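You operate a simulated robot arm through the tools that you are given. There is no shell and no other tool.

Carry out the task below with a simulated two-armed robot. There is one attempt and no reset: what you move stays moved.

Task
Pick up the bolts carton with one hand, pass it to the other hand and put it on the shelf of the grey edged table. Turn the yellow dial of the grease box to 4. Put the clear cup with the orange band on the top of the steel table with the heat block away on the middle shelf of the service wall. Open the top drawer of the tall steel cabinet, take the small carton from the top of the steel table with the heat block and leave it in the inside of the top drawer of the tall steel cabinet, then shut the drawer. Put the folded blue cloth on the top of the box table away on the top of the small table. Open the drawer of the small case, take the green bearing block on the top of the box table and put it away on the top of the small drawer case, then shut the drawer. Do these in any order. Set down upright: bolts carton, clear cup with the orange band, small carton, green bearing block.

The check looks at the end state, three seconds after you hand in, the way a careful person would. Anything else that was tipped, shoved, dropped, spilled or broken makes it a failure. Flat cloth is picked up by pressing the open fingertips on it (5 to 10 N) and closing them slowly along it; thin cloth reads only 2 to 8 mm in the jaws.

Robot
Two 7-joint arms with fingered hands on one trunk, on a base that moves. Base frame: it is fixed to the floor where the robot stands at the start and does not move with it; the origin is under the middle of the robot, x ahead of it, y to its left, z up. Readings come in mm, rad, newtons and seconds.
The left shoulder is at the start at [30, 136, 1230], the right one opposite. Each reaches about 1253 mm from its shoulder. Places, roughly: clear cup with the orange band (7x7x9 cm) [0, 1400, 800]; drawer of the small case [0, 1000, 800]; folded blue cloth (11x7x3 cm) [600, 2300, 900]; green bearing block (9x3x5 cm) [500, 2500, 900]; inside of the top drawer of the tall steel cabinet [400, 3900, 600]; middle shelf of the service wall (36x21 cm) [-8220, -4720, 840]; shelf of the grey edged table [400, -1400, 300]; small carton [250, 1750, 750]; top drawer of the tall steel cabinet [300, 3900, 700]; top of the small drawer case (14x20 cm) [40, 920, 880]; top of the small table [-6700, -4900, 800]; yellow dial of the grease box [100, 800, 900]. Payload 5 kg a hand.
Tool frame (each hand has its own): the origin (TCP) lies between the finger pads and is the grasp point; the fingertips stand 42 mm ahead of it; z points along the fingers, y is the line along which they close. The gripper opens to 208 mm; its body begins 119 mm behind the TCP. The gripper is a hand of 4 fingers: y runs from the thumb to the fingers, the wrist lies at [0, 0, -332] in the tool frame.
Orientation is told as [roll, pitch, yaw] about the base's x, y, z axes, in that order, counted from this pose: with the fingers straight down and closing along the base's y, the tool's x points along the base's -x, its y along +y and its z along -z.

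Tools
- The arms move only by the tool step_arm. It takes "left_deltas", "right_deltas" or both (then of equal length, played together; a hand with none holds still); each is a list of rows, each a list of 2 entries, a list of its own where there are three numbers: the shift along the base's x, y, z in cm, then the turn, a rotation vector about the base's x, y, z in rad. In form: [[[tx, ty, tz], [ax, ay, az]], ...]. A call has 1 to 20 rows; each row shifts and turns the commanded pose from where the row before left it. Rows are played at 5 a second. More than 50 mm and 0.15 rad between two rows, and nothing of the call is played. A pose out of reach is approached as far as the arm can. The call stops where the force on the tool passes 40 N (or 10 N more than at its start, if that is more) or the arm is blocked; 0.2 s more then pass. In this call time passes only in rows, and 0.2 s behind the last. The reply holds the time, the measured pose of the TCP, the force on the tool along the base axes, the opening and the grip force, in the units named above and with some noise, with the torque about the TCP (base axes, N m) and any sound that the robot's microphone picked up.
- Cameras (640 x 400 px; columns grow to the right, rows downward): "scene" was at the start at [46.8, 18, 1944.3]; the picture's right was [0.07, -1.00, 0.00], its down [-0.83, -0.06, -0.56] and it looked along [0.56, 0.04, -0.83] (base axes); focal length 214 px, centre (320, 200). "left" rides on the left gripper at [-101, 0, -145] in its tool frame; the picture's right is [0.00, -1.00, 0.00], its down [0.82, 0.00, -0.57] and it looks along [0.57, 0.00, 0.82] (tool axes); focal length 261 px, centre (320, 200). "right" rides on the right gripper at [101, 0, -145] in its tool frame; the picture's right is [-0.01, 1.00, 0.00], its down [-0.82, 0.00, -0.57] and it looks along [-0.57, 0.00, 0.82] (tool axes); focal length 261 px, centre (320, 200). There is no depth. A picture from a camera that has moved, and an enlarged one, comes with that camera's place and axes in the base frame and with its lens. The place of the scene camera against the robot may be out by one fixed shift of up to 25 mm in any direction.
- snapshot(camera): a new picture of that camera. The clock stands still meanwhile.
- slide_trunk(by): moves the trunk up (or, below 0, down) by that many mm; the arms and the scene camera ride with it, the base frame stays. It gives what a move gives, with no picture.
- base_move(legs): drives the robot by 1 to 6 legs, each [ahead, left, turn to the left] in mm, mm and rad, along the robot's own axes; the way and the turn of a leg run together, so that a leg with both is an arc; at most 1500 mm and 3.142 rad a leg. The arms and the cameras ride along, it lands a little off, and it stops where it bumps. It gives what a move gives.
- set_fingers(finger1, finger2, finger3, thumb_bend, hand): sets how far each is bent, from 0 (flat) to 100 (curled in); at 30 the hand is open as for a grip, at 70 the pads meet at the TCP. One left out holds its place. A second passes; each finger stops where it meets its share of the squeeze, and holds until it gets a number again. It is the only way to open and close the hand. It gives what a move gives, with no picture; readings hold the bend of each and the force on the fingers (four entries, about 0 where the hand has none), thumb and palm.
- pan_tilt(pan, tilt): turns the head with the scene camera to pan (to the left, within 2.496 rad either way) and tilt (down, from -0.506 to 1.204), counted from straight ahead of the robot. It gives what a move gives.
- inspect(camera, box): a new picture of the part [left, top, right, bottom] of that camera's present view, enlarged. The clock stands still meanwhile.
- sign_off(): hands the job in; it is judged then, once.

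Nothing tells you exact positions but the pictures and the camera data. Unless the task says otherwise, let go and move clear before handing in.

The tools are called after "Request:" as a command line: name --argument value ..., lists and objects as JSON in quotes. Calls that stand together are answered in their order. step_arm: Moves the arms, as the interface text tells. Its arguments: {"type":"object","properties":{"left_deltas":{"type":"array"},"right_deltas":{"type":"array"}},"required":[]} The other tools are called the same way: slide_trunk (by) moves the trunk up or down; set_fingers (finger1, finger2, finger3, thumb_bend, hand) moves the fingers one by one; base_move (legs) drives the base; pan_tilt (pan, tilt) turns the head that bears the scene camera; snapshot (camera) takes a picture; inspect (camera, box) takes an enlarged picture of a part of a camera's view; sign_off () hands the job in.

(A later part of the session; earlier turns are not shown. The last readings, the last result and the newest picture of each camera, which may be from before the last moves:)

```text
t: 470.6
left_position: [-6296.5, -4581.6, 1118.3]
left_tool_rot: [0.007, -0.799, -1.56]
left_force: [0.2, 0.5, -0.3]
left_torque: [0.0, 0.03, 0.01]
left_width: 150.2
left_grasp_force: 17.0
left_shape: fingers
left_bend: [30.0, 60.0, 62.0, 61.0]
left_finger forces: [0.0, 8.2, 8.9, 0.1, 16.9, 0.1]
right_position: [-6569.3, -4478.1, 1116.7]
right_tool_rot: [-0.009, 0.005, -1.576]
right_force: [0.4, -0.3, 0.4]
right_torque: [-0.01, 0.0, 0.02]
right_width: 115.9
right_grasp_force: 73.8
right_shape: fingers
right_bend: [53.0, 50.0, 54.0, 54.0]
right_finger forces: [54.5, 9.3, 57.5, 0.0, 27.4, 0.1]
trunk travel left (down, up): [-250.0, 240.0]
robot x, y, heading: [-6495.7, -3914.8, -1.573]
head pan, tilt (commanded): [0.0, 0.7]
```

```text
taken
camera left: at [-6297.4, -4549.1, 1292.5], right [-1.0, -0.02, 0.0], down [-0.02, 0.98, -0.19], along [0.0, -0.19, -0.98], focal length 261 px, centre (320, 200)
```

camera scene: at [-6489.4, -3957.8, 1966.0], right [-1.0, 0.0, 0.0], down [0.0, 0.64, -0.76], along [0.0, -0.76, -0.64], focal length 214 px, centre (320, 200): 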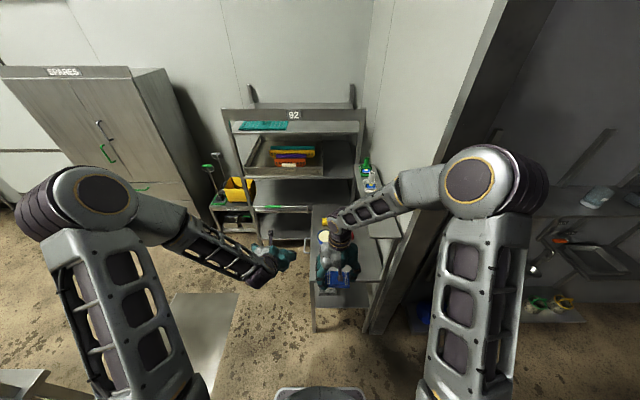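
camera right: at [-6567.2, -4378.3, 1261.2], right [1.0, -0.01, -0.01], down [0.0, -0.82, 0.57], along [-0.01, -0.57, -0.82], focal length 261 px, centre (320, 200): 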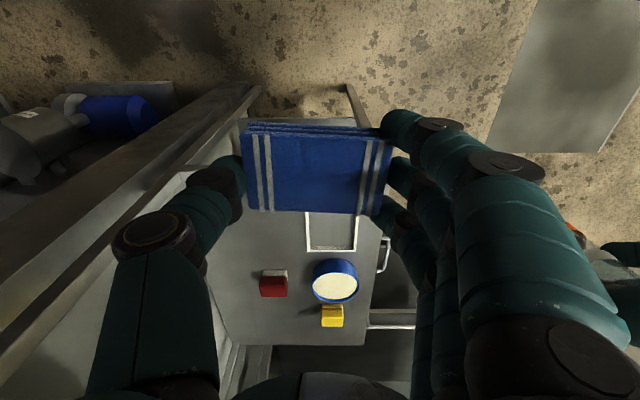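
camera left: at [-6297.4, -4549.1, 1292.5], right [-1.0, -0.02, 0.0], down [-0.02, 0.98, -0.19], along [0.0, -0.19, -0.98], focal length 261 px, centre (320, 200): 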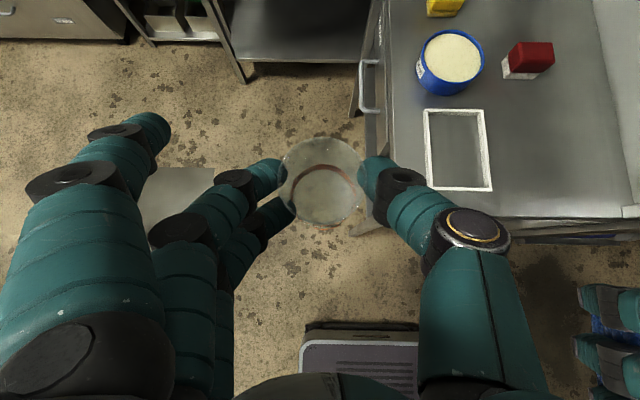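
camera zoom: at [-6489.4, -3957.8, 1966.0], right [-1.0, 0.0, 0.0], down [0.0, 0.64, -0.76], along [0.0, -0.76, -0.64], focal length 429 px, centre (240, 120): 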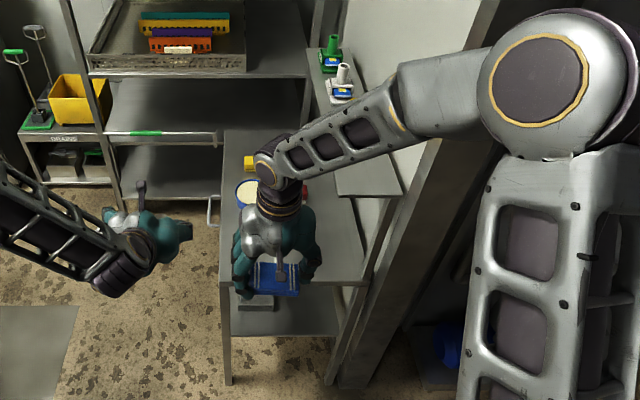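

The free area is the right part of the table, but an upper shelf overhangs it. I need its height: I raise the view slightly by lifting the trunk and compare.

Request:
inspect --camera "scene" --box '[330, 150, 410, 250]'

Request:
slide_trunk --by 200

Request:
inspect --camera "scene" --box '[330, 150, 410, 250]'

```text
4.00 times, centred on (370, 200) of scene
camera zoom: at [-6489.4, -3957.8, 1966.0], right [-1.0, 0.0, 0.0], down [0.0, 0.64, -0.76], along [0.0, -0.76, -0.64], focal length 858 px, centre (120, 200)
```

zoom: 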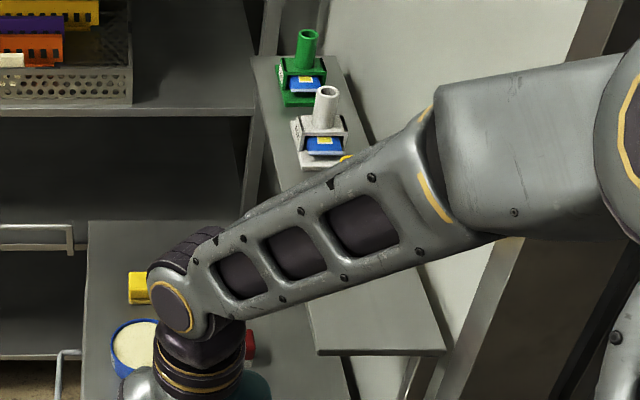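

```text
t: 472.8
left_position: [-6297.1, -4582.7, 1317.9]
left_tool_rot: [0.007, -0.796, -1.561]
left_force: [0.6, -0.5, -0.7]
left_torque: [0.04, 0.01, 0.0]
left_width: 150.3
left_grasp_force: 16.6
left_shape: fingers
left_bend: [30.0, 60.0, 62.0, 61.0]
left_finger forces: [0.0, 8.3, 8.8, 0.0, 16.9, 0.0]
right_position: [-6568.7, -4477.2, 1315.4]
right_tool_rot: [-0.01, 0.005, -1.577]
right_force: [-0.9, 0.2, -0.6]
right_torque: [0.05, 0.01, -0.01]
right_width: 115.6
right_grasp_force: 74.6
right_shape: fingers
right_bend: [53.0, 50.0, 54.0, 54.0]
right_finger forces: [54.5, 9.1, 57.5, 0.0, 27.3, 0.0]
trunk travel left (down, up): [-450.0, 40.0]
robot x, y, heading: [-6493.5, -3912.9, -1.57]
head pan, tilt (commanded): [0.0, 0.7]
```

```text
4.00 times, centred on (370, 200) of scene
camera zoom: at [-6489.3, -3957.8, 2165.8], right [-1.0, 0.0, 0.0], down [0.0, 0.64, -0.76], along [0.0, -0.76, -0.64], focal length 858 px, centre (120, 200)
```

zoom: 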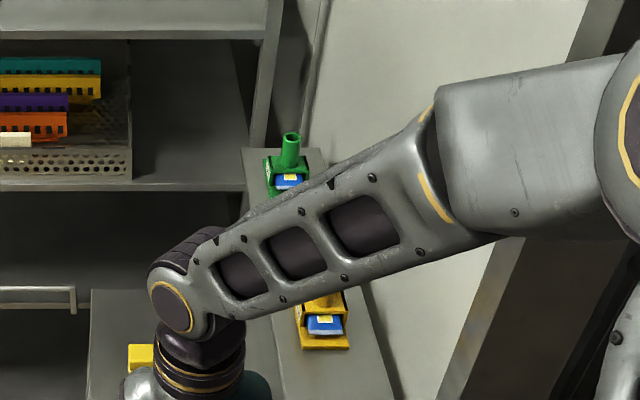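

The upper shelf is at z≈1197 over x<−6717, y<−4600. I'll set the cloth between it and the white frame: turn the hand 90° so the cloth's long side runs along y, lean the wrist slightly left, lower in front of the table, then slide in.

Request:
slide_trunk --by -200

Request:
step_arm --right_deltas '[[[-0.7, 0, -0.6], [0, 0, -0.131]], [[-0.7, 0, -0.6], [0, 0, -0.131]], [[-0.7, 0, -0.6], [0, 0, -0.131]], [[-0.7, 0, -0.6], [0, 0, -0.131]], [[-0.7, 0, -0.6], [0, 0, -0.131]], [[-0.7, 0, -0.6], [0, 0, -0.131]], [[-0.7, 0, -0.6], [0, 0, -0.131]], [[-0.7, 0, -0.6], [0, 0, -0.131]], [[-0.7, 0, -0.6], [0, 0, -0.131]], [[-0.7, 0, -0.6], [0, 0, -0.131]], [[-0.7, 0, -0.6], [0, 0, -0.131]], [[-0.7, 0, -0.6], [0, 0, -0.131]]]'

Request:
snapshot --camera "right"

Request:
snapshot --camera "scene"

```text
t: 475.0
left_position: [-6298.4, -4582.3, 1118.5]
left_tool_rot: [0.008, -0.798, -1.561]
left_force: [-0.4, 0.0, -0.6]
left_torque: [0.0, 0.02, 0.02]
left_width: 150.4
left_grasp_force: 16.3
left_shape: fingers
left_bend: [30.0, 60.0, 62.0, 61.0]
left_finger forces: [0.1, 8.2, 8.7, 0.0, 16.9, 0.1]
right_position: [-6570.7, -4477.8, 1115.8]
right_tool_rot: [-0.009, 0.006, -1.577]
right_force: [-0.1, 0.7, -0.6]
right_torque: [-0.02, 0.01, -0.01]
right_width: 115.8
right_grasp_force: 74.1
right_shape: fingers
right_bend: [53.0, 50.0, 54.0, 54.0]
right_finger forces: [54.5, 9.2, 57.8, 0.0, 27.3, 0.0]
trunk travel left (down, up): [-250.0, 240.0]
robot x, y, heading: [-6495.5, -3916.3, -1.572]
head pan, tilt (commanded): [0.0, 0.7]
```

```text
t: 477.6
left_position: [-6297.3, -4582.9, 1118.5]
left_tool_rot: [0.007, -0.796, -1.56]
left_force: [-0.1, -0.3, -0.8]
left_torque: [0.01, -0.02, 0.0]
left_width: 150.3
left_grasp_force: 16.6
left_shape: fingers
left_bend: [30.0, 60.0, 62.0, 61.0]
left_finger forces: [0.0, 8.2, 8.8, 0.1, 17.0, 0.0]
right_position: [-6655.0, -4478.9, 1045.4]
right_tool_rot: [-0.009, 0.005, 3.133]
right_force: [-0.6, 0.3, 0.2]
right_torque: [0.0, -0.02, 0.0]
right_width: 115.6
right_grasp_force: 81.6
right_shape: fingers
right_bend: [53.0, 50.0, 54.0, 54.0]
right_finger forces: [61.5, 9.2, 65.4, 0.0, 27.1, 0.0]
trunk travel left (down, up): [-250.0, 240.0]
robot x, y, heading: [-6494.2, -3915.4, -1.575]
head pan, tilt (commanded): [0.0, 0.7]
```

```text
taken
camera right: at [-6553.4, -4480.2, 1189.4], right [-0.01, -1.0, -0.01], down [-0.82, 0.01, 0.57], along [-0.57, 0.01, -0.82], focal length 261 px, centre (320, 200)
```

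right: 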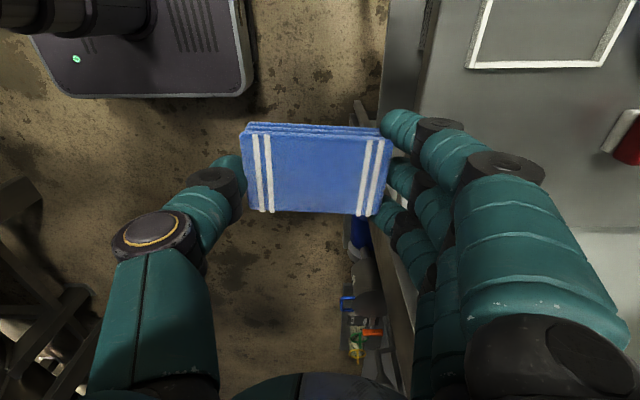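

```text
taken
camera scene: at [-6489.4, -3957.9, 1966.0], right [-1.0, 0.0, 0.0], down [0.0, 0.64, -0.76], along [0.0, -0.76, -0.64], focal length 214 px, centre (320, 200)
```

scene: 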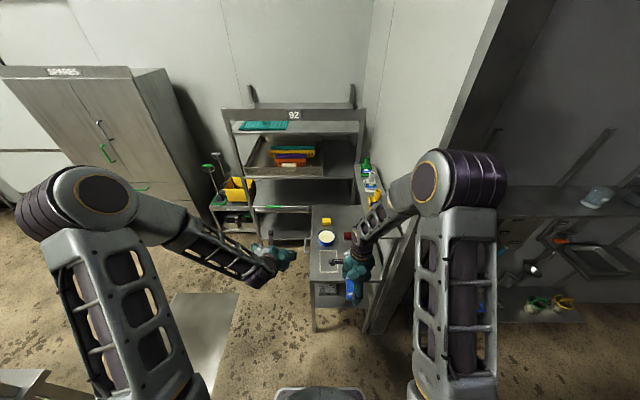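

Cloth turned. Now I lean the wrist slightly to the left and lower in front of the table.

Request:
step_arm --right_deltas '[[[0.2, 0, -2.8], [0, 0.057, 0]], [[0.2, 0, -2.8], [0, 0.057, 0]], [[0.2, 0, -2.8], [0, 0.057, 0]]]'

Request:
step_arm --right_deltas '[[[0, -4, 0], [0, 0, 0]], [[0, -4, 0], [0, 0, 0]], [[0, -4, 0], [0, 0, 0]]]'

Request:
snapshot --camera "right"

Request:
inspect --camera "scene" --box '[290, 160, 430, 320]'

```text
t: 478.4
left_position: [-6295.5, -4583.6, 1117.8]
left_tool_rot: [0.005, -0.797, -1.559]
left_force: [1.3, -0.4, -0.7]
left_torque: [0.02, 0.11, -0.08]
left_width: 150.5
left_grasp_force: 16.9
left_shape: fingers
left_bend: [30.0, 60.0, 62.0, 61.0]
left_finger forces: [0.0, 8.3, 8.7, 0.0, 16.7, 0.0]
right_position: [-6647.1, -4478.6, 959.8]
right_tool_rot: [-0.007, -0.167, 3.134]
right_force: [0.4, -0.5, 0.1]
right_torque: [0.07, 0.06, 0.01]
right_width: 115.6
right_grasp_force: 82.1
right_shape: fingers
right_bend: [53.0, 50.0, 54.0, 54.0]
right_finger forces: [62.1, 9.2, 65.9, 0.0, 27.1, 0.0]
trunk travel left (down, up): [-250.0, 240.0]
robot x, y, heading: [-6495.4, -3916.3, -1.57]
head pan, tilt (commanded): [0.0, 0.7]
```

```text
t: 479.2
left_position: [-6296.7, -4583.8, 1117.7]
left_tool_rot: [0.007, -0.795, -1.56]
left_force: [-0.2, -1.0, -0.5]
left_torque: [0.07, 0.0, 0.03]
left_width: 150.6
left_grasp_force: 16.5
left_shape: fingers
left_bend: [30.0, 60.0, 62.0, 61.0]
left_finger forces: [0.0, 8.3, 8.7, 0.1, 16.8, 0.0]
right_position: [-6649.2, -4598.9, 959.4]
right_tool_rot: [-0.008, -0.165, 3.134]
right_force: [-0.2, -0.6, -1.1]
right_torque: [0.01, -0.03, -0.03]
right_width: 115.8
right_grasp_force: 85.5
right_shape: fingers
right_bend: [53.0, 50.0, 54.0, 54.0]
right_finger forces: [65.0, 9.2, 68.8, 0.0, 27.3, 0.1]
trunk travel left (down, up): [-250.0, 240.0]
robot x, y, heading: [-6493.2, -3916.6, -1.574]
head pan, tilt (commanded): [0.0, 0.7]
```

```text
taken
camera right: at [-6525.0, -4600.6, 1086.3], right [-0.01, -1.0, -0.01], down [-0.71, 0.0, 0.7], along [-0.7, 0.02, -0.71], focal length 261 px, centre (320, 200)
```

right: 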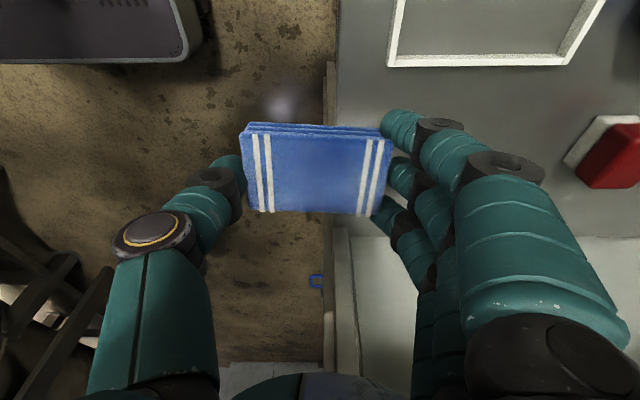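

```text
2.50 times, centred on (360, 240) of scene
camera zoom: at [-6489.6, -3959.6, 1965.9], right [-1.0, 0.0, 0.0], down [0.0, 0.65, -0.76], along [0.0, -0.76, -0.65], focal length 536 px, centre (220, 100)
```

zoom: 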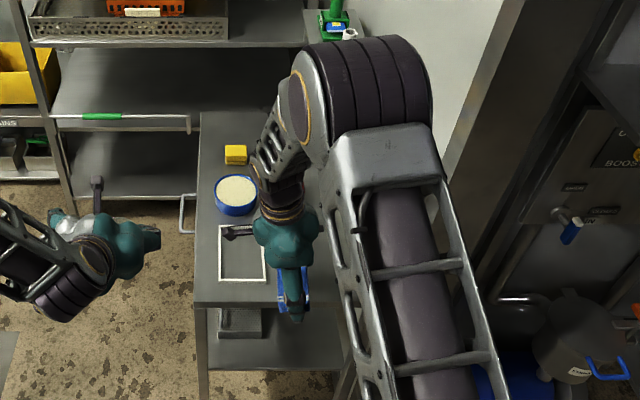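

Clearance looks fine. I slide in the remaining distance over the free area.

Request:
step_arm --right_deltas '[[[0, -4, 0], [0, 0, 0]], [[0, -4, 0], [0, 0, 0]], [[0, -4, 0], [0, 0, 0]], [[0, -2.5, -1], [0, 0, 0]]]'

Request:
snapshot --camera "right"

Request:
inspect --camera "scene" --box '[290, 160, 430, 320]'

```text
t: 480.2
left_position: [-6297.7, -4582.7, 1118.1]
left_tool_rot: [0.007, -0.797, -1.561]
left_force: [-0.3, -1.1, -1.2]
left_torque: [0.06, -0.01, 0.01]
left_width: 150.1
left_grasp_force: 16.6
left_shape: fingers
left_bend: [30.0, 60.0, 62.0, 61.0]
left_finger forces: [0.1, 8.1, 8.7, 0.0, 16.7, 0.0]
right_position: [-6650.0, -4743.0, 949.0]
right_tool_rot: [-0.008, -0.167, 3.135]
right_force: [-0.1, -0.3, -0.6]
right_torque: [0.08, -0.02, -0.04]
right_width: 115.5
right_grasp_force: 90.8
right_shape: fingers
right_bend: [53.0, 50.0, 54.0, 54.0]
right_finger forces: [70.8, 9.1, 74.8, 0.0, 27.0, 0.0]
trunk travel left (down, up): [-250.0, 240.0]
robot x, y, heading: [-6496.2, -3916.4, -1.573]
head pan, tilt (commanded): [0.0, 0.7]
```

```text
taken
camera right: at [-6525.4, -4746.3, 1075.6], right [-0.01, -1.0, -0.01], down [-0.71, 0.0, 0.7], along [-0.7, 0.01, -0.71], focal length 261 px, centre (320, 200)
```

right: 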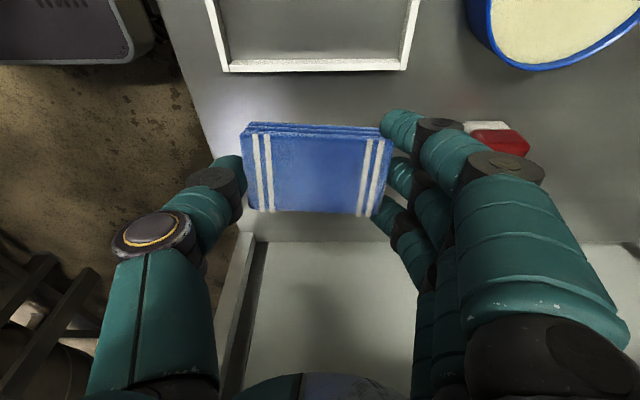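

```text
2.50 times, centred on (360, 240) of scene
camera zoom: at [-6489.5, -3959.2, 1965.9], right [-1.0, 0.0, 0.0], down [0.0, 0.65, -0.76], along [0.0, -0.76, -0.65], focal length 536 px, centre (220, 100)
```

zoom: 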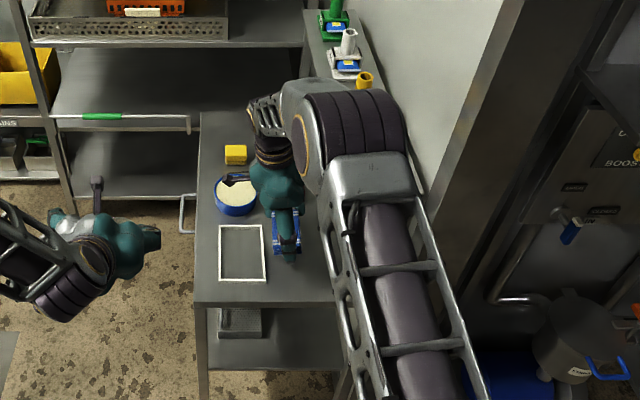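

To keep my outer finger clear of the white frame I shift 35 mm further right, then lower.

Request:
step_arm --right_deltas '[[[-1.8, 0, 0], [0, 0, 0]], [[-1.7, 0, 0], [0, 0, 0]], [[0, 0, -2.5], [0, 0, 0]], [[0, 0, -2.5], [0, 0, 0]]]'

Request:
snapshot --camera "right"

```text
t: 481.2
left_position: [-6297.1, -4583.7, 1118.8]
left_tool_rot: [0.007, -0.796, -1.561]
left_force: [0.1, 0.5, 0.1]
left_torque: [0.04, 0.0, 0.02]
left_width: 150.5
left_grasp_force: 16.8
left_shape: fingers
left_bend: [30.0, 60.0, 62.0, 61.0]
left_finger forces: [0.1, 8.3, 8.8, 0.1, 16.8, 0.1]
right_position: [-6683.7, -4743.6, 900.0]
right_tool_rot: [-0.007, -0.167, 3.132]
right_force: [-1.0, 0.1, 0.0]
right_torque: [0.05, -0.05, -0.03]
right_width: 115.4
right_grasp_force: 92.3
right_shape: fingers
right_bend: [53.0, 50.0, 54.0, 54.0]
right_finger forces: [72.2, 9.0, 76.3, 0.0, 27.0, 0.0]
trunk travel left (down, up): [-250.0, 240.0]
robot x, y, heading: [-6495.2, -3913.4, -1.574]
head pan, tilt (commanded): [0.0, 0.7]
```

```text
taken
camera right: at [-6560.0, -4746.1, 1026.0], right [-0.01, -1.0, -0.01], down [-0.71, 0.01, 0.7], along [-0.7, 0.01, -0.71], focal length 261 px, centre (320, 200)
```

right: 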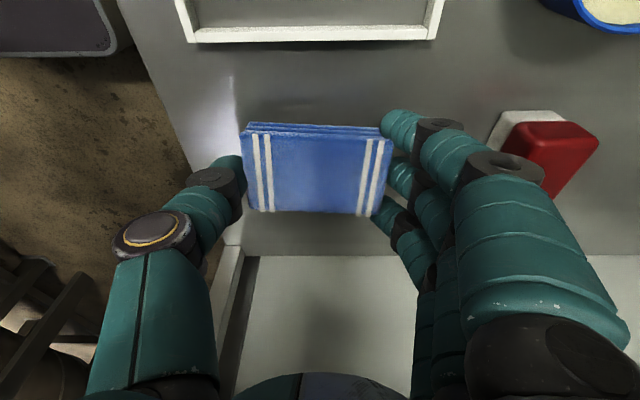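

Red box is ~5 cm clear of the fingers. I continue down to the table.

Request:
step_arm --right_deltas '[[[0, 0, -1.5], [0, 0, 0]], [[0, 0, -1], [0, 0, 0]], [[0, 0, -0.6], [0, 0, 0]]]'

Request:
step_arm --right_deltas '[[[0, 0, -0.4], [0, 0, 0]], [[0, 0, -0.4], [0, 0, 0]]]'

Request:
snapshot --camera "right"

```text
t: 482.0
left_position: [-6296.4, -4581.2, 1119.0]
left_tool_rot: [0.006, -0.798, -1.56]
left_force: [-0.5, -0.3, -0.2]
left_torque: [0.04, -0.02, -0.02]
left_width: 150.5
left_grasp_force: 16.4
left_shape: fingers
left_bend: [30.0, 60.0, 62.0, 61.0]
left_finger forces: [0.1, 8.3, 8.7, 0.1, 16.8, 0.1]
right_position: [-6685.0, -4747.5, 878.6]
right_tool_rot: [0.004, -0.167, 3.132]
right_force: [-0.1, 10.1, 29.4]
right_torque: [0.54, -0.9, 0.4]
right_width: 115.3
right_grasp_force: 107.8
right_shape: fingers
right_bend: [53.0, 51.0, 55.0, 54.0]
right_finger forces: [96.1, 7.2, 79.9, 0.1, 31.7, 0.0]
trunk travel left (down, up): [-250.0, 240.0]
robot x, y, heading: [-6497.0, -3913.1, -1.572]
head pan, tilt (commanded): [0.0, 0.7]
stopped in row 3 (right hand): the force on the tool passed its limit at 47 N (the readings are from after the stop); the commanded pose is now the measured one
```

```text
t: 482.4
left_position: [-6297.8, -4580.5, 1118.3]
left_tool_rot: [0.007, -0.798, -1.561]
left_force: [-0.6, -1.1, -0.7]
left_torque: [0.09, 0.01, 0.02]
left_width: 150.3
left_grasp_force: 17.0
left_shape: fingers
left_bend: [30.0, 60.0, 62.0, 61.0]
left_finger forces: [0.0, 8.2, 8.8, 0.1, 16.8, 0.0]
right_position: [-6685.4, -4749.3, 878.6]
right_tool_rot: [0.008, -0.166, 3.133]
right_force: [0.3, 11.5, 28.6]
right_torque: [0.66, -1.29, 0.28]
right_width: 115.1
right_grasp_force: 107.7
right_shape: fingers
right_bend: [54.0, 52.0, 55.0, 54.0]
right_finger forces: [95.9, 7.1, 80.4, 0.1, 32.5, 0.0]
trunk travel left (down, up): [-250.0, 240.0]
robot x, y, heading: [-6497.9, -3917.4, -1.571]
head pan, tilt (commanded): [0.0, 0.7]
stopped in row 2 (right hand): the force on the tool passed its limit at 46 N (the readings are from after the stop); the commanded pose is now the measured one
```

```text
taken
camera right: at [-6559.4, -4750.4, 1004.5], right [-0.01, -1.0, 0.01], down [-0.71, 0.01, 0.7], along [-0.7, 0.0, -0.71], focal length 261 px, centre (320, 200)
```

right: 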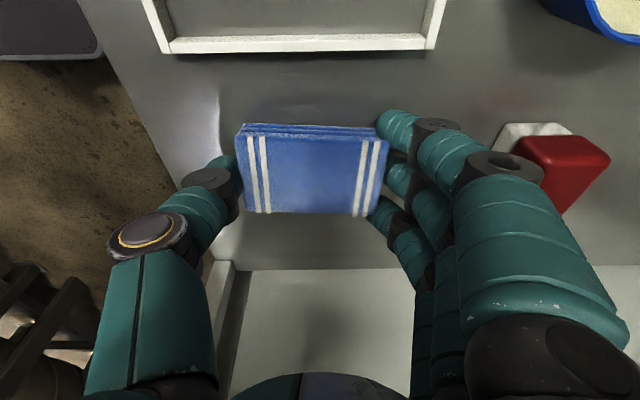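

Contact. I ease up a little and release the cloth.

Request:
step_arm --right_deltas '[[[0, 0, 0.4], [0, 0, 0]]]'

Request:
set_fingers --hand "right" --finger1 49 --finger2 48 --finger3 49 --thumb_bend 49

Request:
set_fingers --hand "right" --finger1 42 --finger2 42 --finger3 42 --thumb_bend 40

Request:
snapshot --camera "right"

```text
t: 482.8
left_position: [-6297.3, -4580.8, 1118.2]
left_tool_rot: [0.006, -0.796, -1.559]
left_force: [0.3, 0.7, -0.5]
left_torque: [0.02, 0.0, 0.0]
left_width: 150.3
left_grasp_force: 17.1
left_shape: fingers
left_bend: [30.0, 60.0, 62.0, 61.0]
left_finger forces: [0.0, 8.2, 8.7, 0.1, 16.8, 0.0]
right_position: [-6683.0, -4749.9, 879.5]
right_tool_rot: [0.004, -0.168, 3.133]
right_force: [1.0, 2.6, 8.8]
right_torque: [0.25, -0.26, 0.04]
right_width: 115.3
right_grasp_force: 99.7
right_shape: fingers
right_bend: [54.0, 51.0, 55.0, 54.0]
right_finger forces: [82.5, 8.7, 80.7, 0.1, 27.2, 0.0]
trunk travel left (down, up): [-250.0, 240.0]
robot x, y, heading: [-6496.0, -3917.3, -1.569]
head pan, tilt (commanded): [0.0, 0.7]
```

```text
t: 483.8
left_position: [-6297.0, -4581.8, 1118.3]
left_tool_rot: [0.006, -0.796, -1.559]
left_force: [-0.1, 0.0, 0.1]
left_torque: [0.0, 0.0, 0.0]
left_width: 150.5
left_grasp_force: 16.7
left_shape: fingers
left_bend: [30.0, 60.0, 62.0, 61.0]
left_finger forces: [0.0, 8.3, 8.7, 0.1, 16.8, 0.0]
right_position: [-6684.3, -4749.7, 879.8]
right_tool_rot: [0.004, -0.168, 3.132]
right_force: [0.2, 1.2, 3.8]
right_torque: [0.21, -0.16, 0.11]
right_width: 122.1
right_grasp_force: 78.4
right_shape: fingers
right_bend: [50.0, 48.0, 52.0, 49.0]
right_finger forces: [78.0, 0.9, 78.1, 0.1, 0.0, 0.0]
trunk travel left (down, up): [-250.0, 240.0]
robot x, y, heading: [-6498.7, -3918.1, -1.573]
head pan, tilt (commanded): [0.0, 0.7]
```

```text
t: 484.8
left_position: [-6297.8, -4581.5, 1117.7]
left_tool_rot: [0.006, -0.798, -1.559]
left_force: [0.4, -0.2, -0.7]
left_torque: [0.01, -0.02, 0.02]
left_width: 150.2
left_grasp_force: 17.1
left_shape: fingers
left_bend: [30.0, 60.0, 62.0, 61.0]
left_finger forces: [0.0, 8.2, 8.7, 0.0, 16.8, 0.0]
right_position: [-6683.5, -4749.4, 878.0]
right_tool_rot: [0.006, -0.166, 3.133]
right_force: [-0.1, 2.0, 7.5]
right_torque: [0.49, -0.21, 0.13]
right_width: 158.2
right_grasp_force: 74.2
right_shape: fingers
right_bend: [45.0, 42.0, 46.0, 40.0]
right_finger forces: [72.4, 0.0, 74.4, 0.0, 0.0, 0.0]
trunk travel left (down, up): [-250.0, 240.0]
robot x, y, heading: [-6489.4, -3914.7, -1.579]
head pan, tilt (commanded): [0.0, 0.7]
```

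```text
taken
camera right: at [-6559.7, -4750.0, 1005.6], right [-0.01, -1.0, 0.01], down [-0.71, 0.01, 0.7], along [-0.7, 0.0, -0.71], focal length 261 px, centre (320, 200)
```

right: 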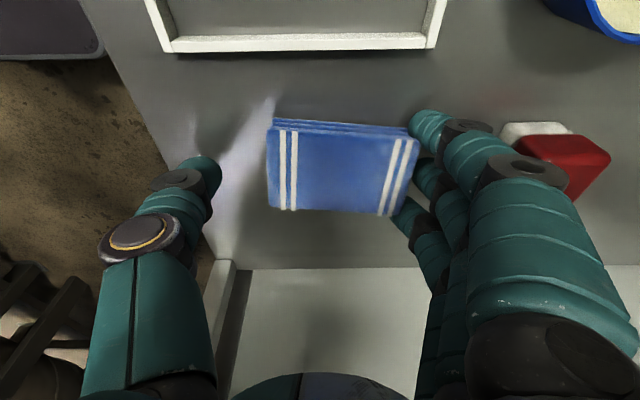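

The cloth's end is wedged between the two outer fingers and followed them. I free one outer finger at a time while the middle finger holds the end back.

Request:
set_fingers --hand "right" --finger1 15 --finger2 56

Request:
snapshot --camera "right"

```text
t: 485.8
left_position: [-6297.5, -4581.8, 1119.2]
left_tool_rot: [0.006, -0.797, -1.56]
left_force: [0.1, -0.2, -0.5]
left_torque: [-0.02, -0.01, 0.03]
left_width: 150.3
left_grasp_force: 16.7
left_shape: fingers
left_bend: [30.0, 60.0, 62.0, 61.0]
left_finger forces: [0.1, 8.2, 8.6, 0.0, 16.8, 0.0]
right_position: [-6684.3, -4750.1, 879.2]
right_tool_rot: [0.007, -0.167, 3.133]
right_force: [-3.2, 1.0, 5.7]
right_torque: [0.31, -0.03, 0.12]
right_width: 157.7
right_grasp_force: 78.6
right_shape: fingers
right_bend: [43.0, 44.0, 46.0, 40.0]
right_finger forces: [71.9, 9.0, 76.3, 0.0, 0.0, 0.0]
trunk travel left (down, up): [-250.0, 240.0]
robot x, y, heading: [-6493.9, -3913.7, -1.572]
head pan, tilt (commanded): [0.0, 0.7]
```

```text
taken
camera right: at [-6559.9, -4750.3, 1005.6], right [-0.01, -1.0, 0.01], down [-0.71, 0.01, 0.7], along [-0.7, 0.0, -0.71], focal length 261 px, centre (320, 200)
```

right: 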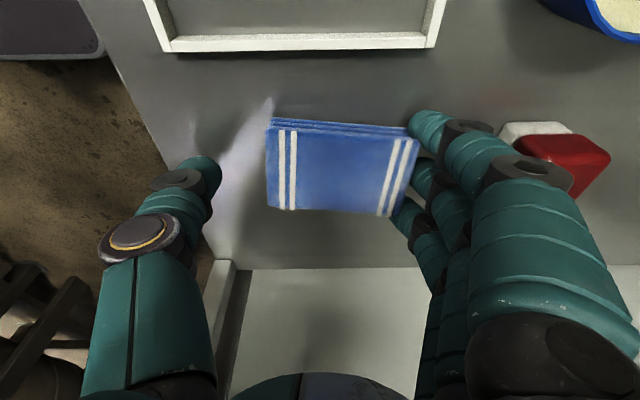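

Friction holds it. I use all three fingers at once: outer fingers fully open while the middle finger pushes the cloth out, with the thumb as a stop.

Request:
set_fingers --hand "right" --finger1 0 --finger2 80 --finger3 0 --thumb_bend 42

Request:
snapshot --camera "right"

```text
t: 486.8
left_position: [-6297.3, -4582.0, 1118.8]
left_tool_rot: [0.006, -0.797, -1.561]
left_force: [-0.7, -0.2, 0.3]
left_torque: [0.01, -0.02, 0.06]
left_width: 150.2
left_grasp_force: 16.9
left_shape: fingers
left_bend: [30.0, 60.0, 62.0, 61.0]
left_finger forces: [0.0, 8.2, 8.7, 0.0, 16.7, 0.0]
right_position: [-6683.7, -4750.2, 879.0]
right_tool_rot: [0.006, -0.168, 3.135]
right_force: [-0.5, 2.3, 4.4]
right_torque: [0.26, -0.1, 0.07]
right_width: 157.8
right_grasp_force: 69.5
right_shape: fingers
right_bend: [41.0, 42.0, 41.0, 42.0]
right_finger forces: [62.7, 12.2, 63.9, 0.0, 0.0, 0.0]
trunk travel left (down, up): [-250.0, 240.0]
robot x, y, heading: [-6497.6, -3915.7, -1.575]
head pan, tilt (commanded): [0.0, 0.7]
```

```text
taken
camera right: at [-6559.8, -4750.2, 1005.4], right [-0.01, -1.0, 0.01], down [-0.71, 0.01, 0.7], along [-0.7, 0.0, -0.71], focal length 261 px, centre (320, 200)
```

right: 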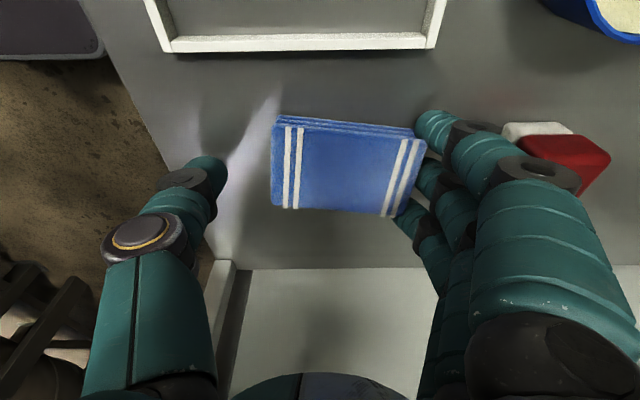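

It is creeping. I repeat with a stronger middle finger.

Request:
set_fingers --hand "right" --finger1 0 --finger2 100 --finger3 0

Request:
set_fingers --hand "right" --finger1 0 --finger2 100 --finger3 0

Request:
snapshot --camera "right"

```text
t: 487.8
left_position: [-6296.5, -4583.0, 1118.5]
left_tool_rot: [0.007, -0.796, -1.56]
left_force: [-0.3, 0.2, -0.3]
left_torque: [-0.01, 0.0, -0.03]
left_width: 150.2
left_grasp_force: 16.9
left_shape: fingers
left_bend: [30.0, 60.0, 62.0, 61.0]
left_finger forces: [0.0, 8.3, 8.7, 0.0, 16.8, 0.0]
right_position: [-6684.7, -4749.6, 879.3]
right_tool_rot: [0.005, -0.167, 3.133]
right_force: [-0.5, 0.0, -0.6]
right_torque: [0.01, 0.0, -0.03]
right_width: 242.1
right_grasp_force: 0.2
right_shape: fingers
right_bend: [0.0, 48.0, 0.0, 42.0]
right_finger forces: [0.1, 0.1, 0.0, 0.0, 0.0, 0.1]
trunk travel left (down, up): [-250.0, 240.0]
robot x, y, heading: [-6492.2, -3917.9, -1.574]
head pan, tilt (commanded): [0.0, 0.7]
```

```text
t: 488.8
left_position: [-6297.6, -4583.0, 1117.3]
left_tool_rot: [0.007, -0.794, -1.562]
left_force: [-0.1, 0.4, -1.5]
left_torque: [0.0, 0.01, 0.03]
left_width: 150.3
left_grasp_force: 16.6
left_shape: fingers
left_bend: [30.0, 60.0, 62.0, 61.0]
left_finger forces: [0.0, 8.3, 8.7, 0.1, 16.8, 0.1]
right_position: [-6684.2, -4750.2, 878.7]
right_tool_rot: [0.005, -0.169, 3.134]
right_force: [-1.0, 0.5, 0.0]
right_torque: [-0.01, -0.03, -0.01]
right_width: 249.3
right_grasp_force: 8.3
right_shape: fingers
right_bend: [0.0, 59.0, 0.0, 40.0]
right_finger forces: [0.0, 8.5, 0.0, 0.1, 8.6, 0.0]
trunk travel left (down, up): [-250.0, 240.0]
robot x, y, heading: [-6494.3, -3915.5, -1.575]
head pan, tilt (commanded): [0.0, 0.7]
```

```text
taken
camera right: at [-6559.7, -4750.5, 1005.1], right [-0.01, -1.0, 0.01], down [-0.71, 0.01, 0.7], along [-0.7, 0.0, -0.71], focal length 261 px, centre (320, 200)
```

right: 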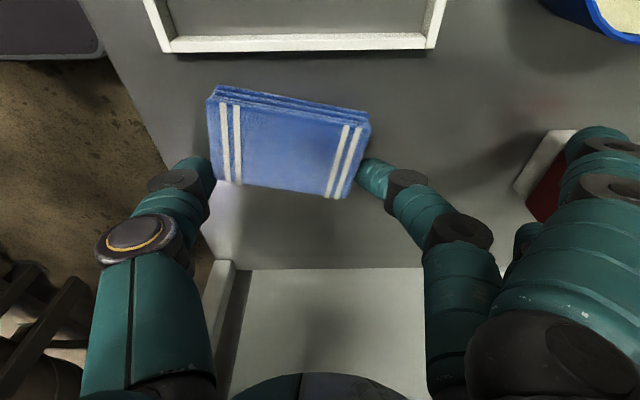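

The cloth is free, but an opened finger may have touched the red box. I inspect.

Request:
inspect --camera "right" --box '[440, 80, 640, 260]'

Request:
inspect --camera "scene" --box '[290, 160, 430, 320]'

Request:
snapshot --camera "left"

```text
2.22 times, centred on (540, 170) of right
camera zoom: at [-6559.7, -4750.5, 1005.1], right [-0.01, -1.0, 0.01], down [-0.71, 0.01, 0.7], along [-0.7, 0.0, -0.71], focal length 579 px, centre (-169, 267)
```

zoom: 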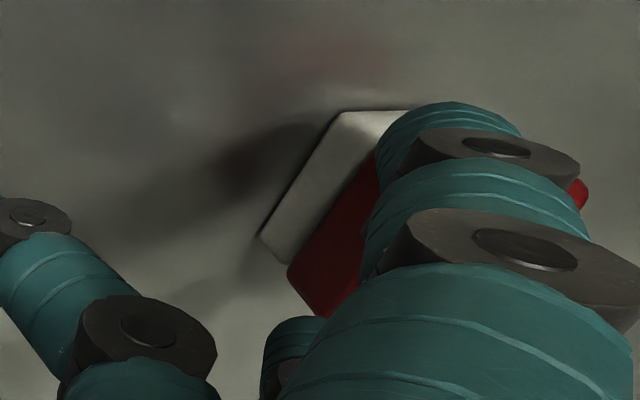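

```text
2.50 times, centred on (360, 240) of scene
camera zoom: at [-6489.4, -3957.4, 1966.0], right [-1.0, 0.0, 0.0], down [0.0, 0.64, -0.76], along [0.0, -0.76, -0.64], focal length 536 px, centre (220, 100)
```

zoom: 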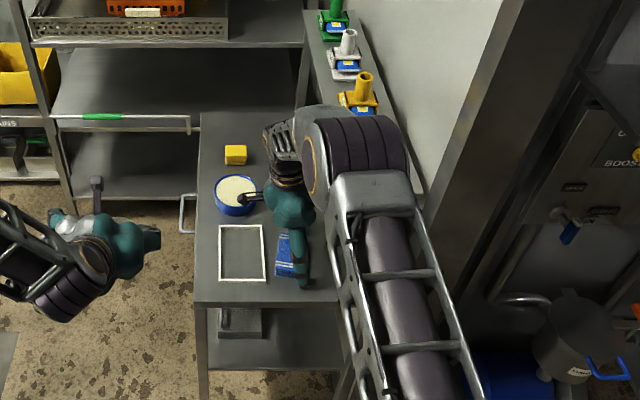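

```text
taken
camera left: at [-6297.6, -4548.7, 1292.5], right [-1.0, -0.02, 0.0], down [-0.02, 0.98, -0.19], along [0.0, -0.19, -0.98], focal length 261 px, centre (320, 200)
```

left: 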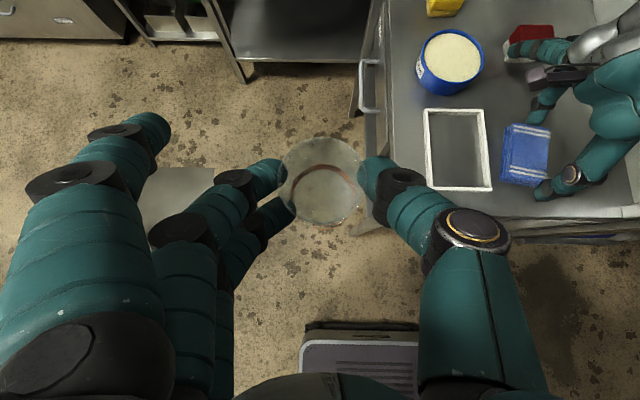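

The red box seems to have been pushed a few centimetres by the opening finger. I release the cloth fully, retract those fingers and lift the hand to see exactly.

Request:
set_fingers --hand "right" --finger1 34 --finger2 44 --finger3 34 --thumb_bend 32

Request:
step_arm --right_deltas '[[[0, 0, 1.5], [0, 0, 0]], [[0, 0, 3], [0, 0, 0]], [[0, 0, 3], [0, 0, 0]]]'

Request:
inspect --camera "left" --box '[380, 0, 640, 220]'

Request:
snapshot --camera "right"

```text
t: 489.8
left_position: [-6297.7, -4581.5, 1118.3]
left_tool_rot: [0.008, -0.796, -1.561]
left_force: [-0.2, 0.2, 0.6]
left_torque: [0.0, 0.02, -0.01]
left_width: 150.3
left_grasp_force: 16.9
left_shape: fingers
left_bend: [30.0, 60.0, 62.0, 61.0]
left_finger forces: [0.0, 8.2, 8.7, 0.0, 16.8, 0.0]
right_position: [-6684.7, -4751.2, 877.8]
right_tool_rot: [0.003, -0.17, 3.133]
right_force: [0.1, 0.4, 0.3]
right_torque: [-0.03, -0.01, 0.01]
right_width: 208.9
right_grasp_force: 0.0
right_shape: fingers
right_bend: [34.0, 44.0, 34.0, 32.0]
right_finger forces: [0.1, 0.0, 0.0, 0.0, 0.1, 0.0]
trunk travel left (down, up): [-250.0, 240.0]
robot x, y, heading: [-6490.9, -3917.1, -1.57]
head pan, tilt (commanded): [0.0, 0.7]
```

```text
t: 490.6
left_position: [-6298.1, -4580.8, 1117.5]
left_tool_rot: [0.006, -0.798, -1.559]
left_force: [0.3, 0.2, -1.1]
left_torque: [0.0, 0.02, -0.01]
left_width: 150.3
left_grasp_force: 16.7
left_shape: fingers
left_bend: [30.0, 60.0, 62.0, 61.0]
left_finger forces: [0.0, 8.3, 8.8, 0.1, 16.8, 0.0]
right_position: [-6683.0, -4749.7, 955.5]
right_tool_rot: [0.004, -0.167, 3.131]
right_force: [0.3, 0.6, -1.3]
right_torque: [-0.15, 0.05, 0.04]
right_width: 209.0
right_grasp_force: 0.1
right_shape: fingers
right_bend: [34.0, 44.0, 34.0, 32.0]
right_finger forces: [0.1, 0.1, 0.0, 0.0, 0.0, 0.0]
trunk travel left (down, up): [-250.0, 240.0]
robot x, y, heading: [-6495.9, -3916.4, -1.573]
head pan, tilt (commanded): [0.0, 0.7]
```

```text
1.82 times, centred on (510, 110) of left
camera zoom: at [-6297.6, -4548.0, 1292.9], right [-1.0, -0.02, 0.0], down [-0.02, 0.98, -0.19], along [0.0, -0.19, -0.98], focal length 474 px, centre (-26, 364)
```

zoom: 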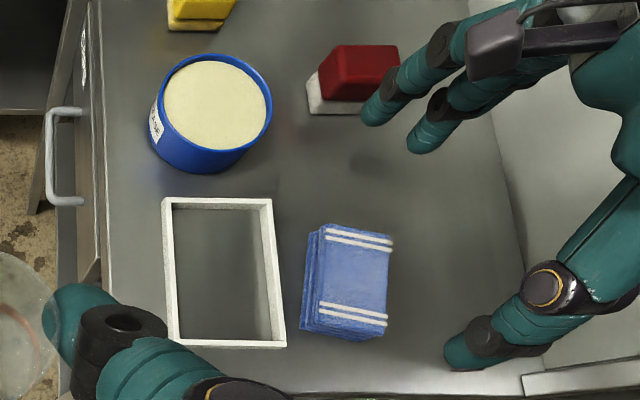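

```text
taken
camera right: at [-6559.4, -4749.8, 1080.9], right [-0.01, -1.0, 0.01], down [-0.71, 0.01, 0.7], along [-0.7, 0.0, -0.71], focal length 261 px, centre (320, 200)
```

right: 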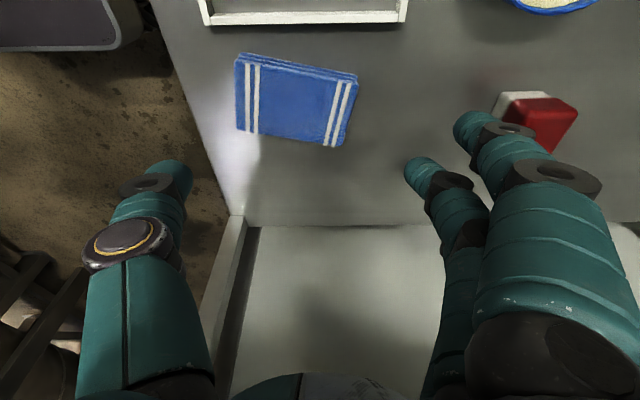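

The cloth lies well on the small table, but the red box was pushed ~34 mm backward (−y). I'll fix that after placing the cup, when both hands are free. I withdraw the right hand.

Request:
step_arm --right_deltas '[[[0.5, 4.5, 0], [0, 0, 0]], [[0.5, 4.5, 0], [0, 0, 0]], [[0, 4.5, 0], [0, 0, 0]], [[0, 4.5, 0], [0, 0, 0]], [[0, 4.5, 0], [0, 0, 0]], [[0, 4.5, 0], [0, 0, 0]], [[0, 2, 4], [0, -0.055, 0]], [[0, 0, 4.5], [0, -0.055, 0]], [[0, 0, 4.5], [0, -0.055, 0]]]'

Request:
inspect --camera "left" --box '[380, 0, 640, 220]'

Request:
snapshot --camera "scene"

```text
t: 492.6
left_position: [-6297.7, -4579.3, 1120.2]
left_tool_rot: [0.009, -0.797, -1.561]
left_force: [-0.9, 0.1, 0.0]
left_torque: [-0.04, -0.1, 0.06]
left_width: 150.4
left_grasp_force: 16.6
left_shape: fingers
left_bend: [30.0, 60.0, 62.0, 61.0]
left_finger forces: [0.0, 8.2, 8.8, 0.1, 16.9, 0.0]
right_position: [-6675.3, -4458.8, 1085.5]
right_tool_rot: [0.002, 0.001, 3.133]
right_force: [-0.1, 1.1, -0.2]
right_torque: [-0.1, -0.1, -0.02]
right_width: 208.8
right_grasp_force: 0.1
right_shape: fingers
right_bend: [34.0, 44.0, 34.0, 32.0]
right_finger forces: [0.0, 0.0, 0.0, 0.0, 0.1, 0.0]
trunk travel left (down, up): [-250.0, 240.0]
robot x, y, heading: [-6499.0, -3913.8, -1.571]
head pan, tilt (commanded): [0.0, 0.7]
```

```text
1.82 times, centred on (510, 110) of left
camera zoom: at [-6298.7, -4547.0, 1293.7], right [-1.0, -0.02, 0.0], down [-0.02, 0.98, -0.19], along [0.01, -0.19, -0.98], focal length 474 px, centre (-26, 364)
```

zoom: 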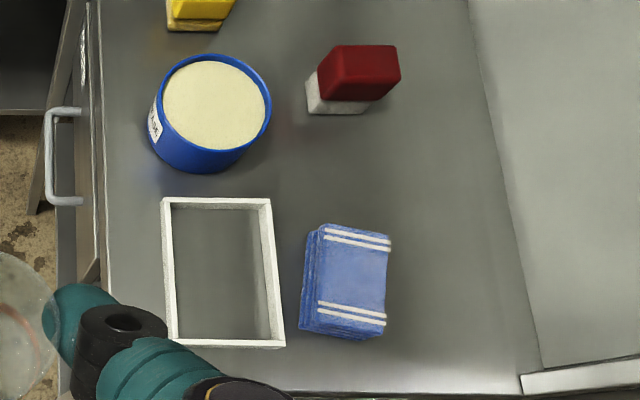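

```text
taken
camera scene: at [-6491.3, -3955.0, 1966.2], right [-1.0, 0.0, 0.0], down [0.0, 0.64, -0.77], along [0.0, -0.77, -0.64], focal length 214 px, centre (320, 200)
```

scene: 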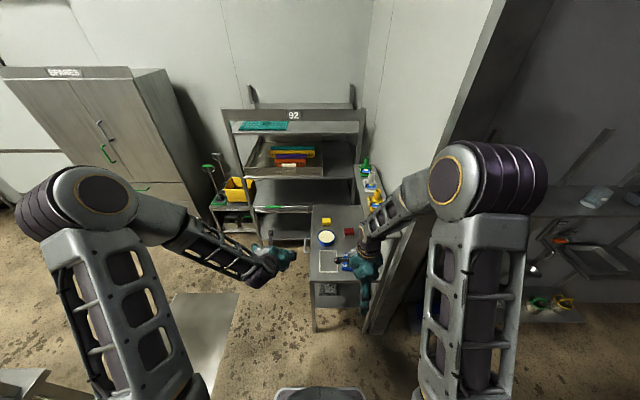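

Cloth and frame are fine. Now the cup: I look down the service-wall corridor before entering it.

Request:
pan_tilt --pan -1.3 --tilt 0.6

Request:
snapshot --camera "scene"

```text
t: 494.1
left_position: [-6296.9, -4582.1, 1118.3]
left_tool_rot: [0.006, -0.796, -1.561]
left_force: [-0.7, 0.5, -0.8]
left_torque: [0.01, 0.03, 0.02]
left_width: 150.3
left_grasp_force: 16.6
left_shape: fingers
left_bend: [30.0, 60.0, 62.0, 61.0]
left_finger forces: [0.0, 8.2, 8.7, 0.0, 16.8, 0.1]
right_position: [-6675.6, -4461.3, 1084.7]
right_tool_rot: [0.004, -0.002, 3.135]
right_force: [-0.2, -0.4, 0.7]
right_torque: [0.02, 0.02, -0.01]
right_width: 208.6
right_grasp_force: 0.0
right_shape: fingers
right_bend: [34.0, 44.0, 34.0, 32.0]
right_finger forces: [0.0, 0.1, 0.0, 0.0, 0.1, 0.1]
trunk travel left (down, up): [-250.0, 240.0]
robot x, y, heading: [-6498.7, -3913.0, -1.573]
head pan, tilt (commanded): [-1.3, 0.6]
```

```text
taken
camera scene: at [-6574.6, -3895.8, 1974.7], right [-0.27, 0.96, 0.0], down [0.54, 0.15, -0.82], along [-0.8, -0.22, -0.57], focal length 214 px, centre (320, 200)
```

scene: 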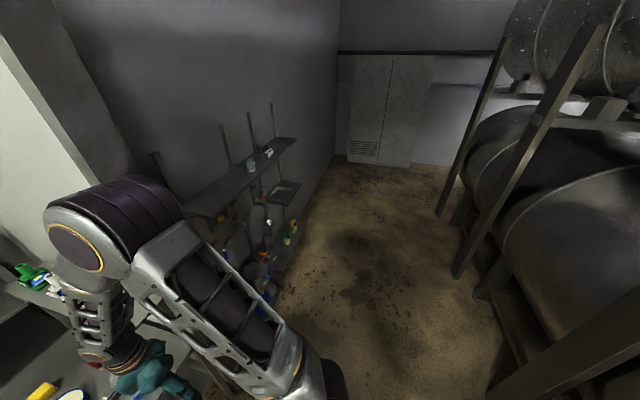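

The corridor is clear. I back off from the table, then sidestep along the service wall.

Request:
base_move --legs '[[-260, 0, 0], [0, -1450, 0], [0, -300, 0]]'

Request:
pan_tilt --pan 0.0 --tilt 0.6

Request:
snapshot --camera "scene"

Request:
snapshot --camera "left"

```text
t: 504.4
left_position: [-8056.8, -4300.9, 1118.5]
left_tool_rot: [0.007, -0.796, -1.581]
left_force: [-0.6, -0.1, -0.2]
left_torque: [0.04, -0.07, 0.11]
left_width: 150.1
left_grasp_force: 17.1
left_shape: fingers
left_bend: [30.0, 60.0, 62.0, 61.0]
left_finger forces: [0.0, 8.3, 8.7, 0.1, 16.8, 0.1]
right_position: [-8430.1, -4172.4, 1084.8]
right_tool_rot: [0.004, -0.001, 3.11]
right_force: [-1.2, 0.2, 0.0]
right_torque: [0.03, -0.12, -0.03]
right_width: 208.7
right_grasp_force: 0.0
right_shape: fingers
right_bend: [34.0, 44.0, 34.0, 32.0]
right_finger forces: [0.0, 0.0, 0.0, 0.0, 0.0, 0.0]
trunk travel left (down, up): [-250.0, 240.0]
robot x, y, heading: [-8241.5, -3627.7, -1.597]
head pan, tilt (commanded): [-1.3, 0.6]
```

```text
t: 505.9
left_position: [-8056.8, -4301.0, 1117.7]
left_tool_rot: [0.007, -0.795, -1.582]
left_force: [0.2, -0.2, -0.6]
left_torque: [0.01, 0.01, 0.04]
left_width: 150.2
left_grasp_force: 16.9
left_shape: fingers
left_bend: [30.0, 60.0, 62.0, 61.0]
left_finger forces: [0.0, 8.1, 8.8, 0.0, 16.8, 0.1]
right_position: [-8430.2, -4172.5, 1084.9]
right_tool_rot: [0.004, -0.001, 3.11]
right_force: [0.1, -0.1, 0.4]
right_torque: [0.01, -0.01, 0.03]
right_width: 208.8
right_grasp_force: 0.1
right_shape: fingers
right_bend: [34.0, 44.0, 34.0, 32.0]
right_finger forces: [0.0, 0.1, 0.0, 0.0, 0.0, 0.0]
trunk travel left (down, up): [-250.0, 240.0]
robot x, y, heading: [-8238.8, -3628.3, -1.595]
head pan, tilt (commanded): [0.0, 0.6]
```

```text
taken
camera scene: at [-8235.1, -3675.9, 1974.7], right [-1.0, 0.02, 0.0], down [0.01, 0.56, -0.82], along [-0.02, -0.82, -0.57], focal length 214 px, centre (320, 200)
```

scene: 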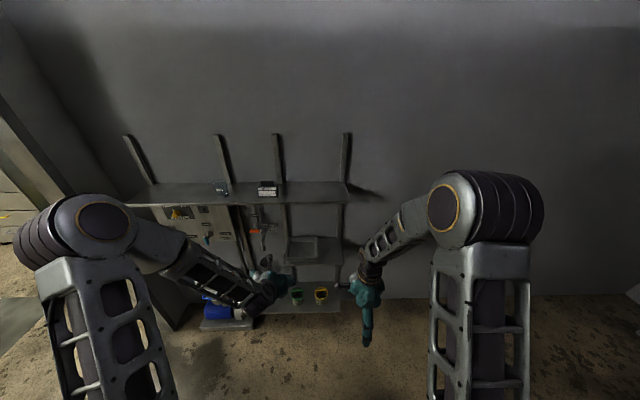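

```text
taken
camera left: at [-8055.2, -4267.8, 1292.6], right [-1.0, 0.0, 0.0], down [0.0, 0.98, -0.19], along [0.0, -0.19, -0.98], focal length 261 px, centre (320, 200)
```

left: 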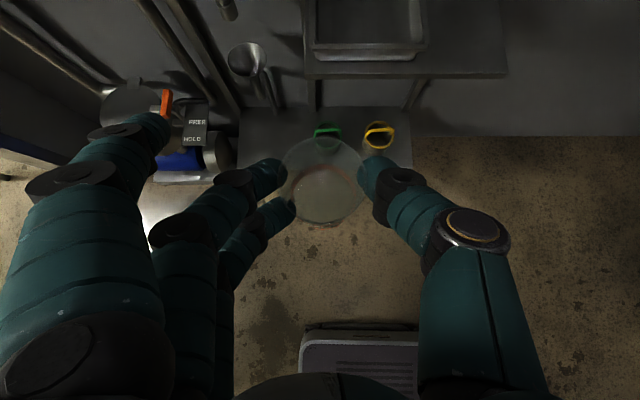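

The free part of the middle shelf (right of the tray) is at x≈−8260…−8400, y≈−4585…−4795. I shift right, straighten heading, and approach.

Request:
base_move --legs '[[0, -215, 0.025], [200, 0, 0]]'

Request:
snapshot --camera "left"

Request:
inspect --camera "left" --box '[200, 0, 440, 160]'

```text
t: 508.7
left_position: [-8251.0, -4497.5, 1116.8]
left_tool_rot: [0.007, -0.795, -1.555]
left_force: [0.5, -0.2, -1.2]
left_torque: [0.04, 0.03, 0.0]
left_width: 150.7
left_grasp_force: 16.7
left_shape: fingers
left_bend: [30.0, 60.0, 62.0, 61.0]
left_finger forces: [0.1, 8.2, 8.7, 0.0, 16.8, 0.0]
right_position: [-8630.2, -4378.4, 1083.9]
right_tool_rot: [0.003, -0.002, 3.139]
right_force: [0.1, -0.4, 0.2]
right_torque: [0.13, -0.01, 0.0]
right_width: 208.6
right_grasp_force: 0.0
right_shape: fingers
right_bend: [34.0, 44.0, 34.0, 32.0]
right_finger forces: [0.1, 0.1, 0.0, 0.0, 0.0, 0.0]
trunk travel left (down, up): [-250.0, 240.0]
robot x, y, heading: [-8452.4, -3827.5, -1.566]
head pan, tilt (commanded): [0.0, 0.6]
```

```text
taken
camera left: at [-8252.5, -4463.9, 1291.9], right [-1.0, -0.02, 0.0], down [-0.02, 0.98, -0.19], along [0.01, -0.19, -0.98], focal length 261 px, centre (320, 200)
```

left: 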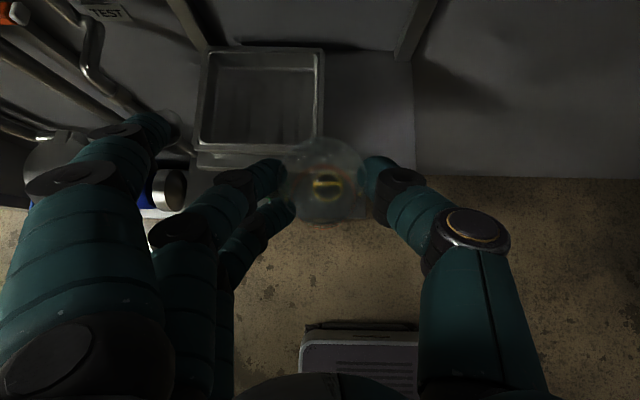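

```text
2.50 times, centred on (320, 80) of left
camera zoom: at [-8252.5, -4463.9, 1291.9], right [-1.0, -0.02, 0.0], down [-0.02, 0.98, -0.19], along [0.01, -0.19, -0.98], focal length 652 px, centre (320, 500)
```

zoom: 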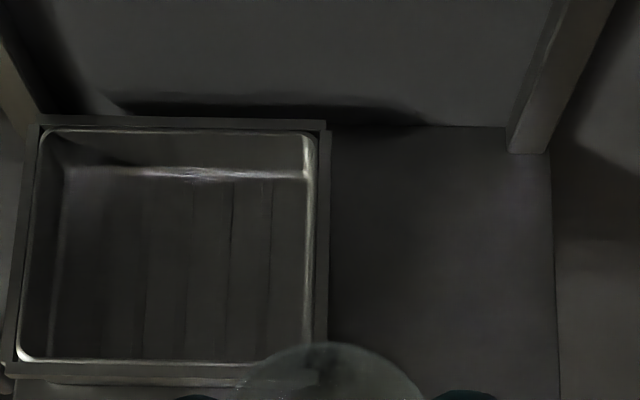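

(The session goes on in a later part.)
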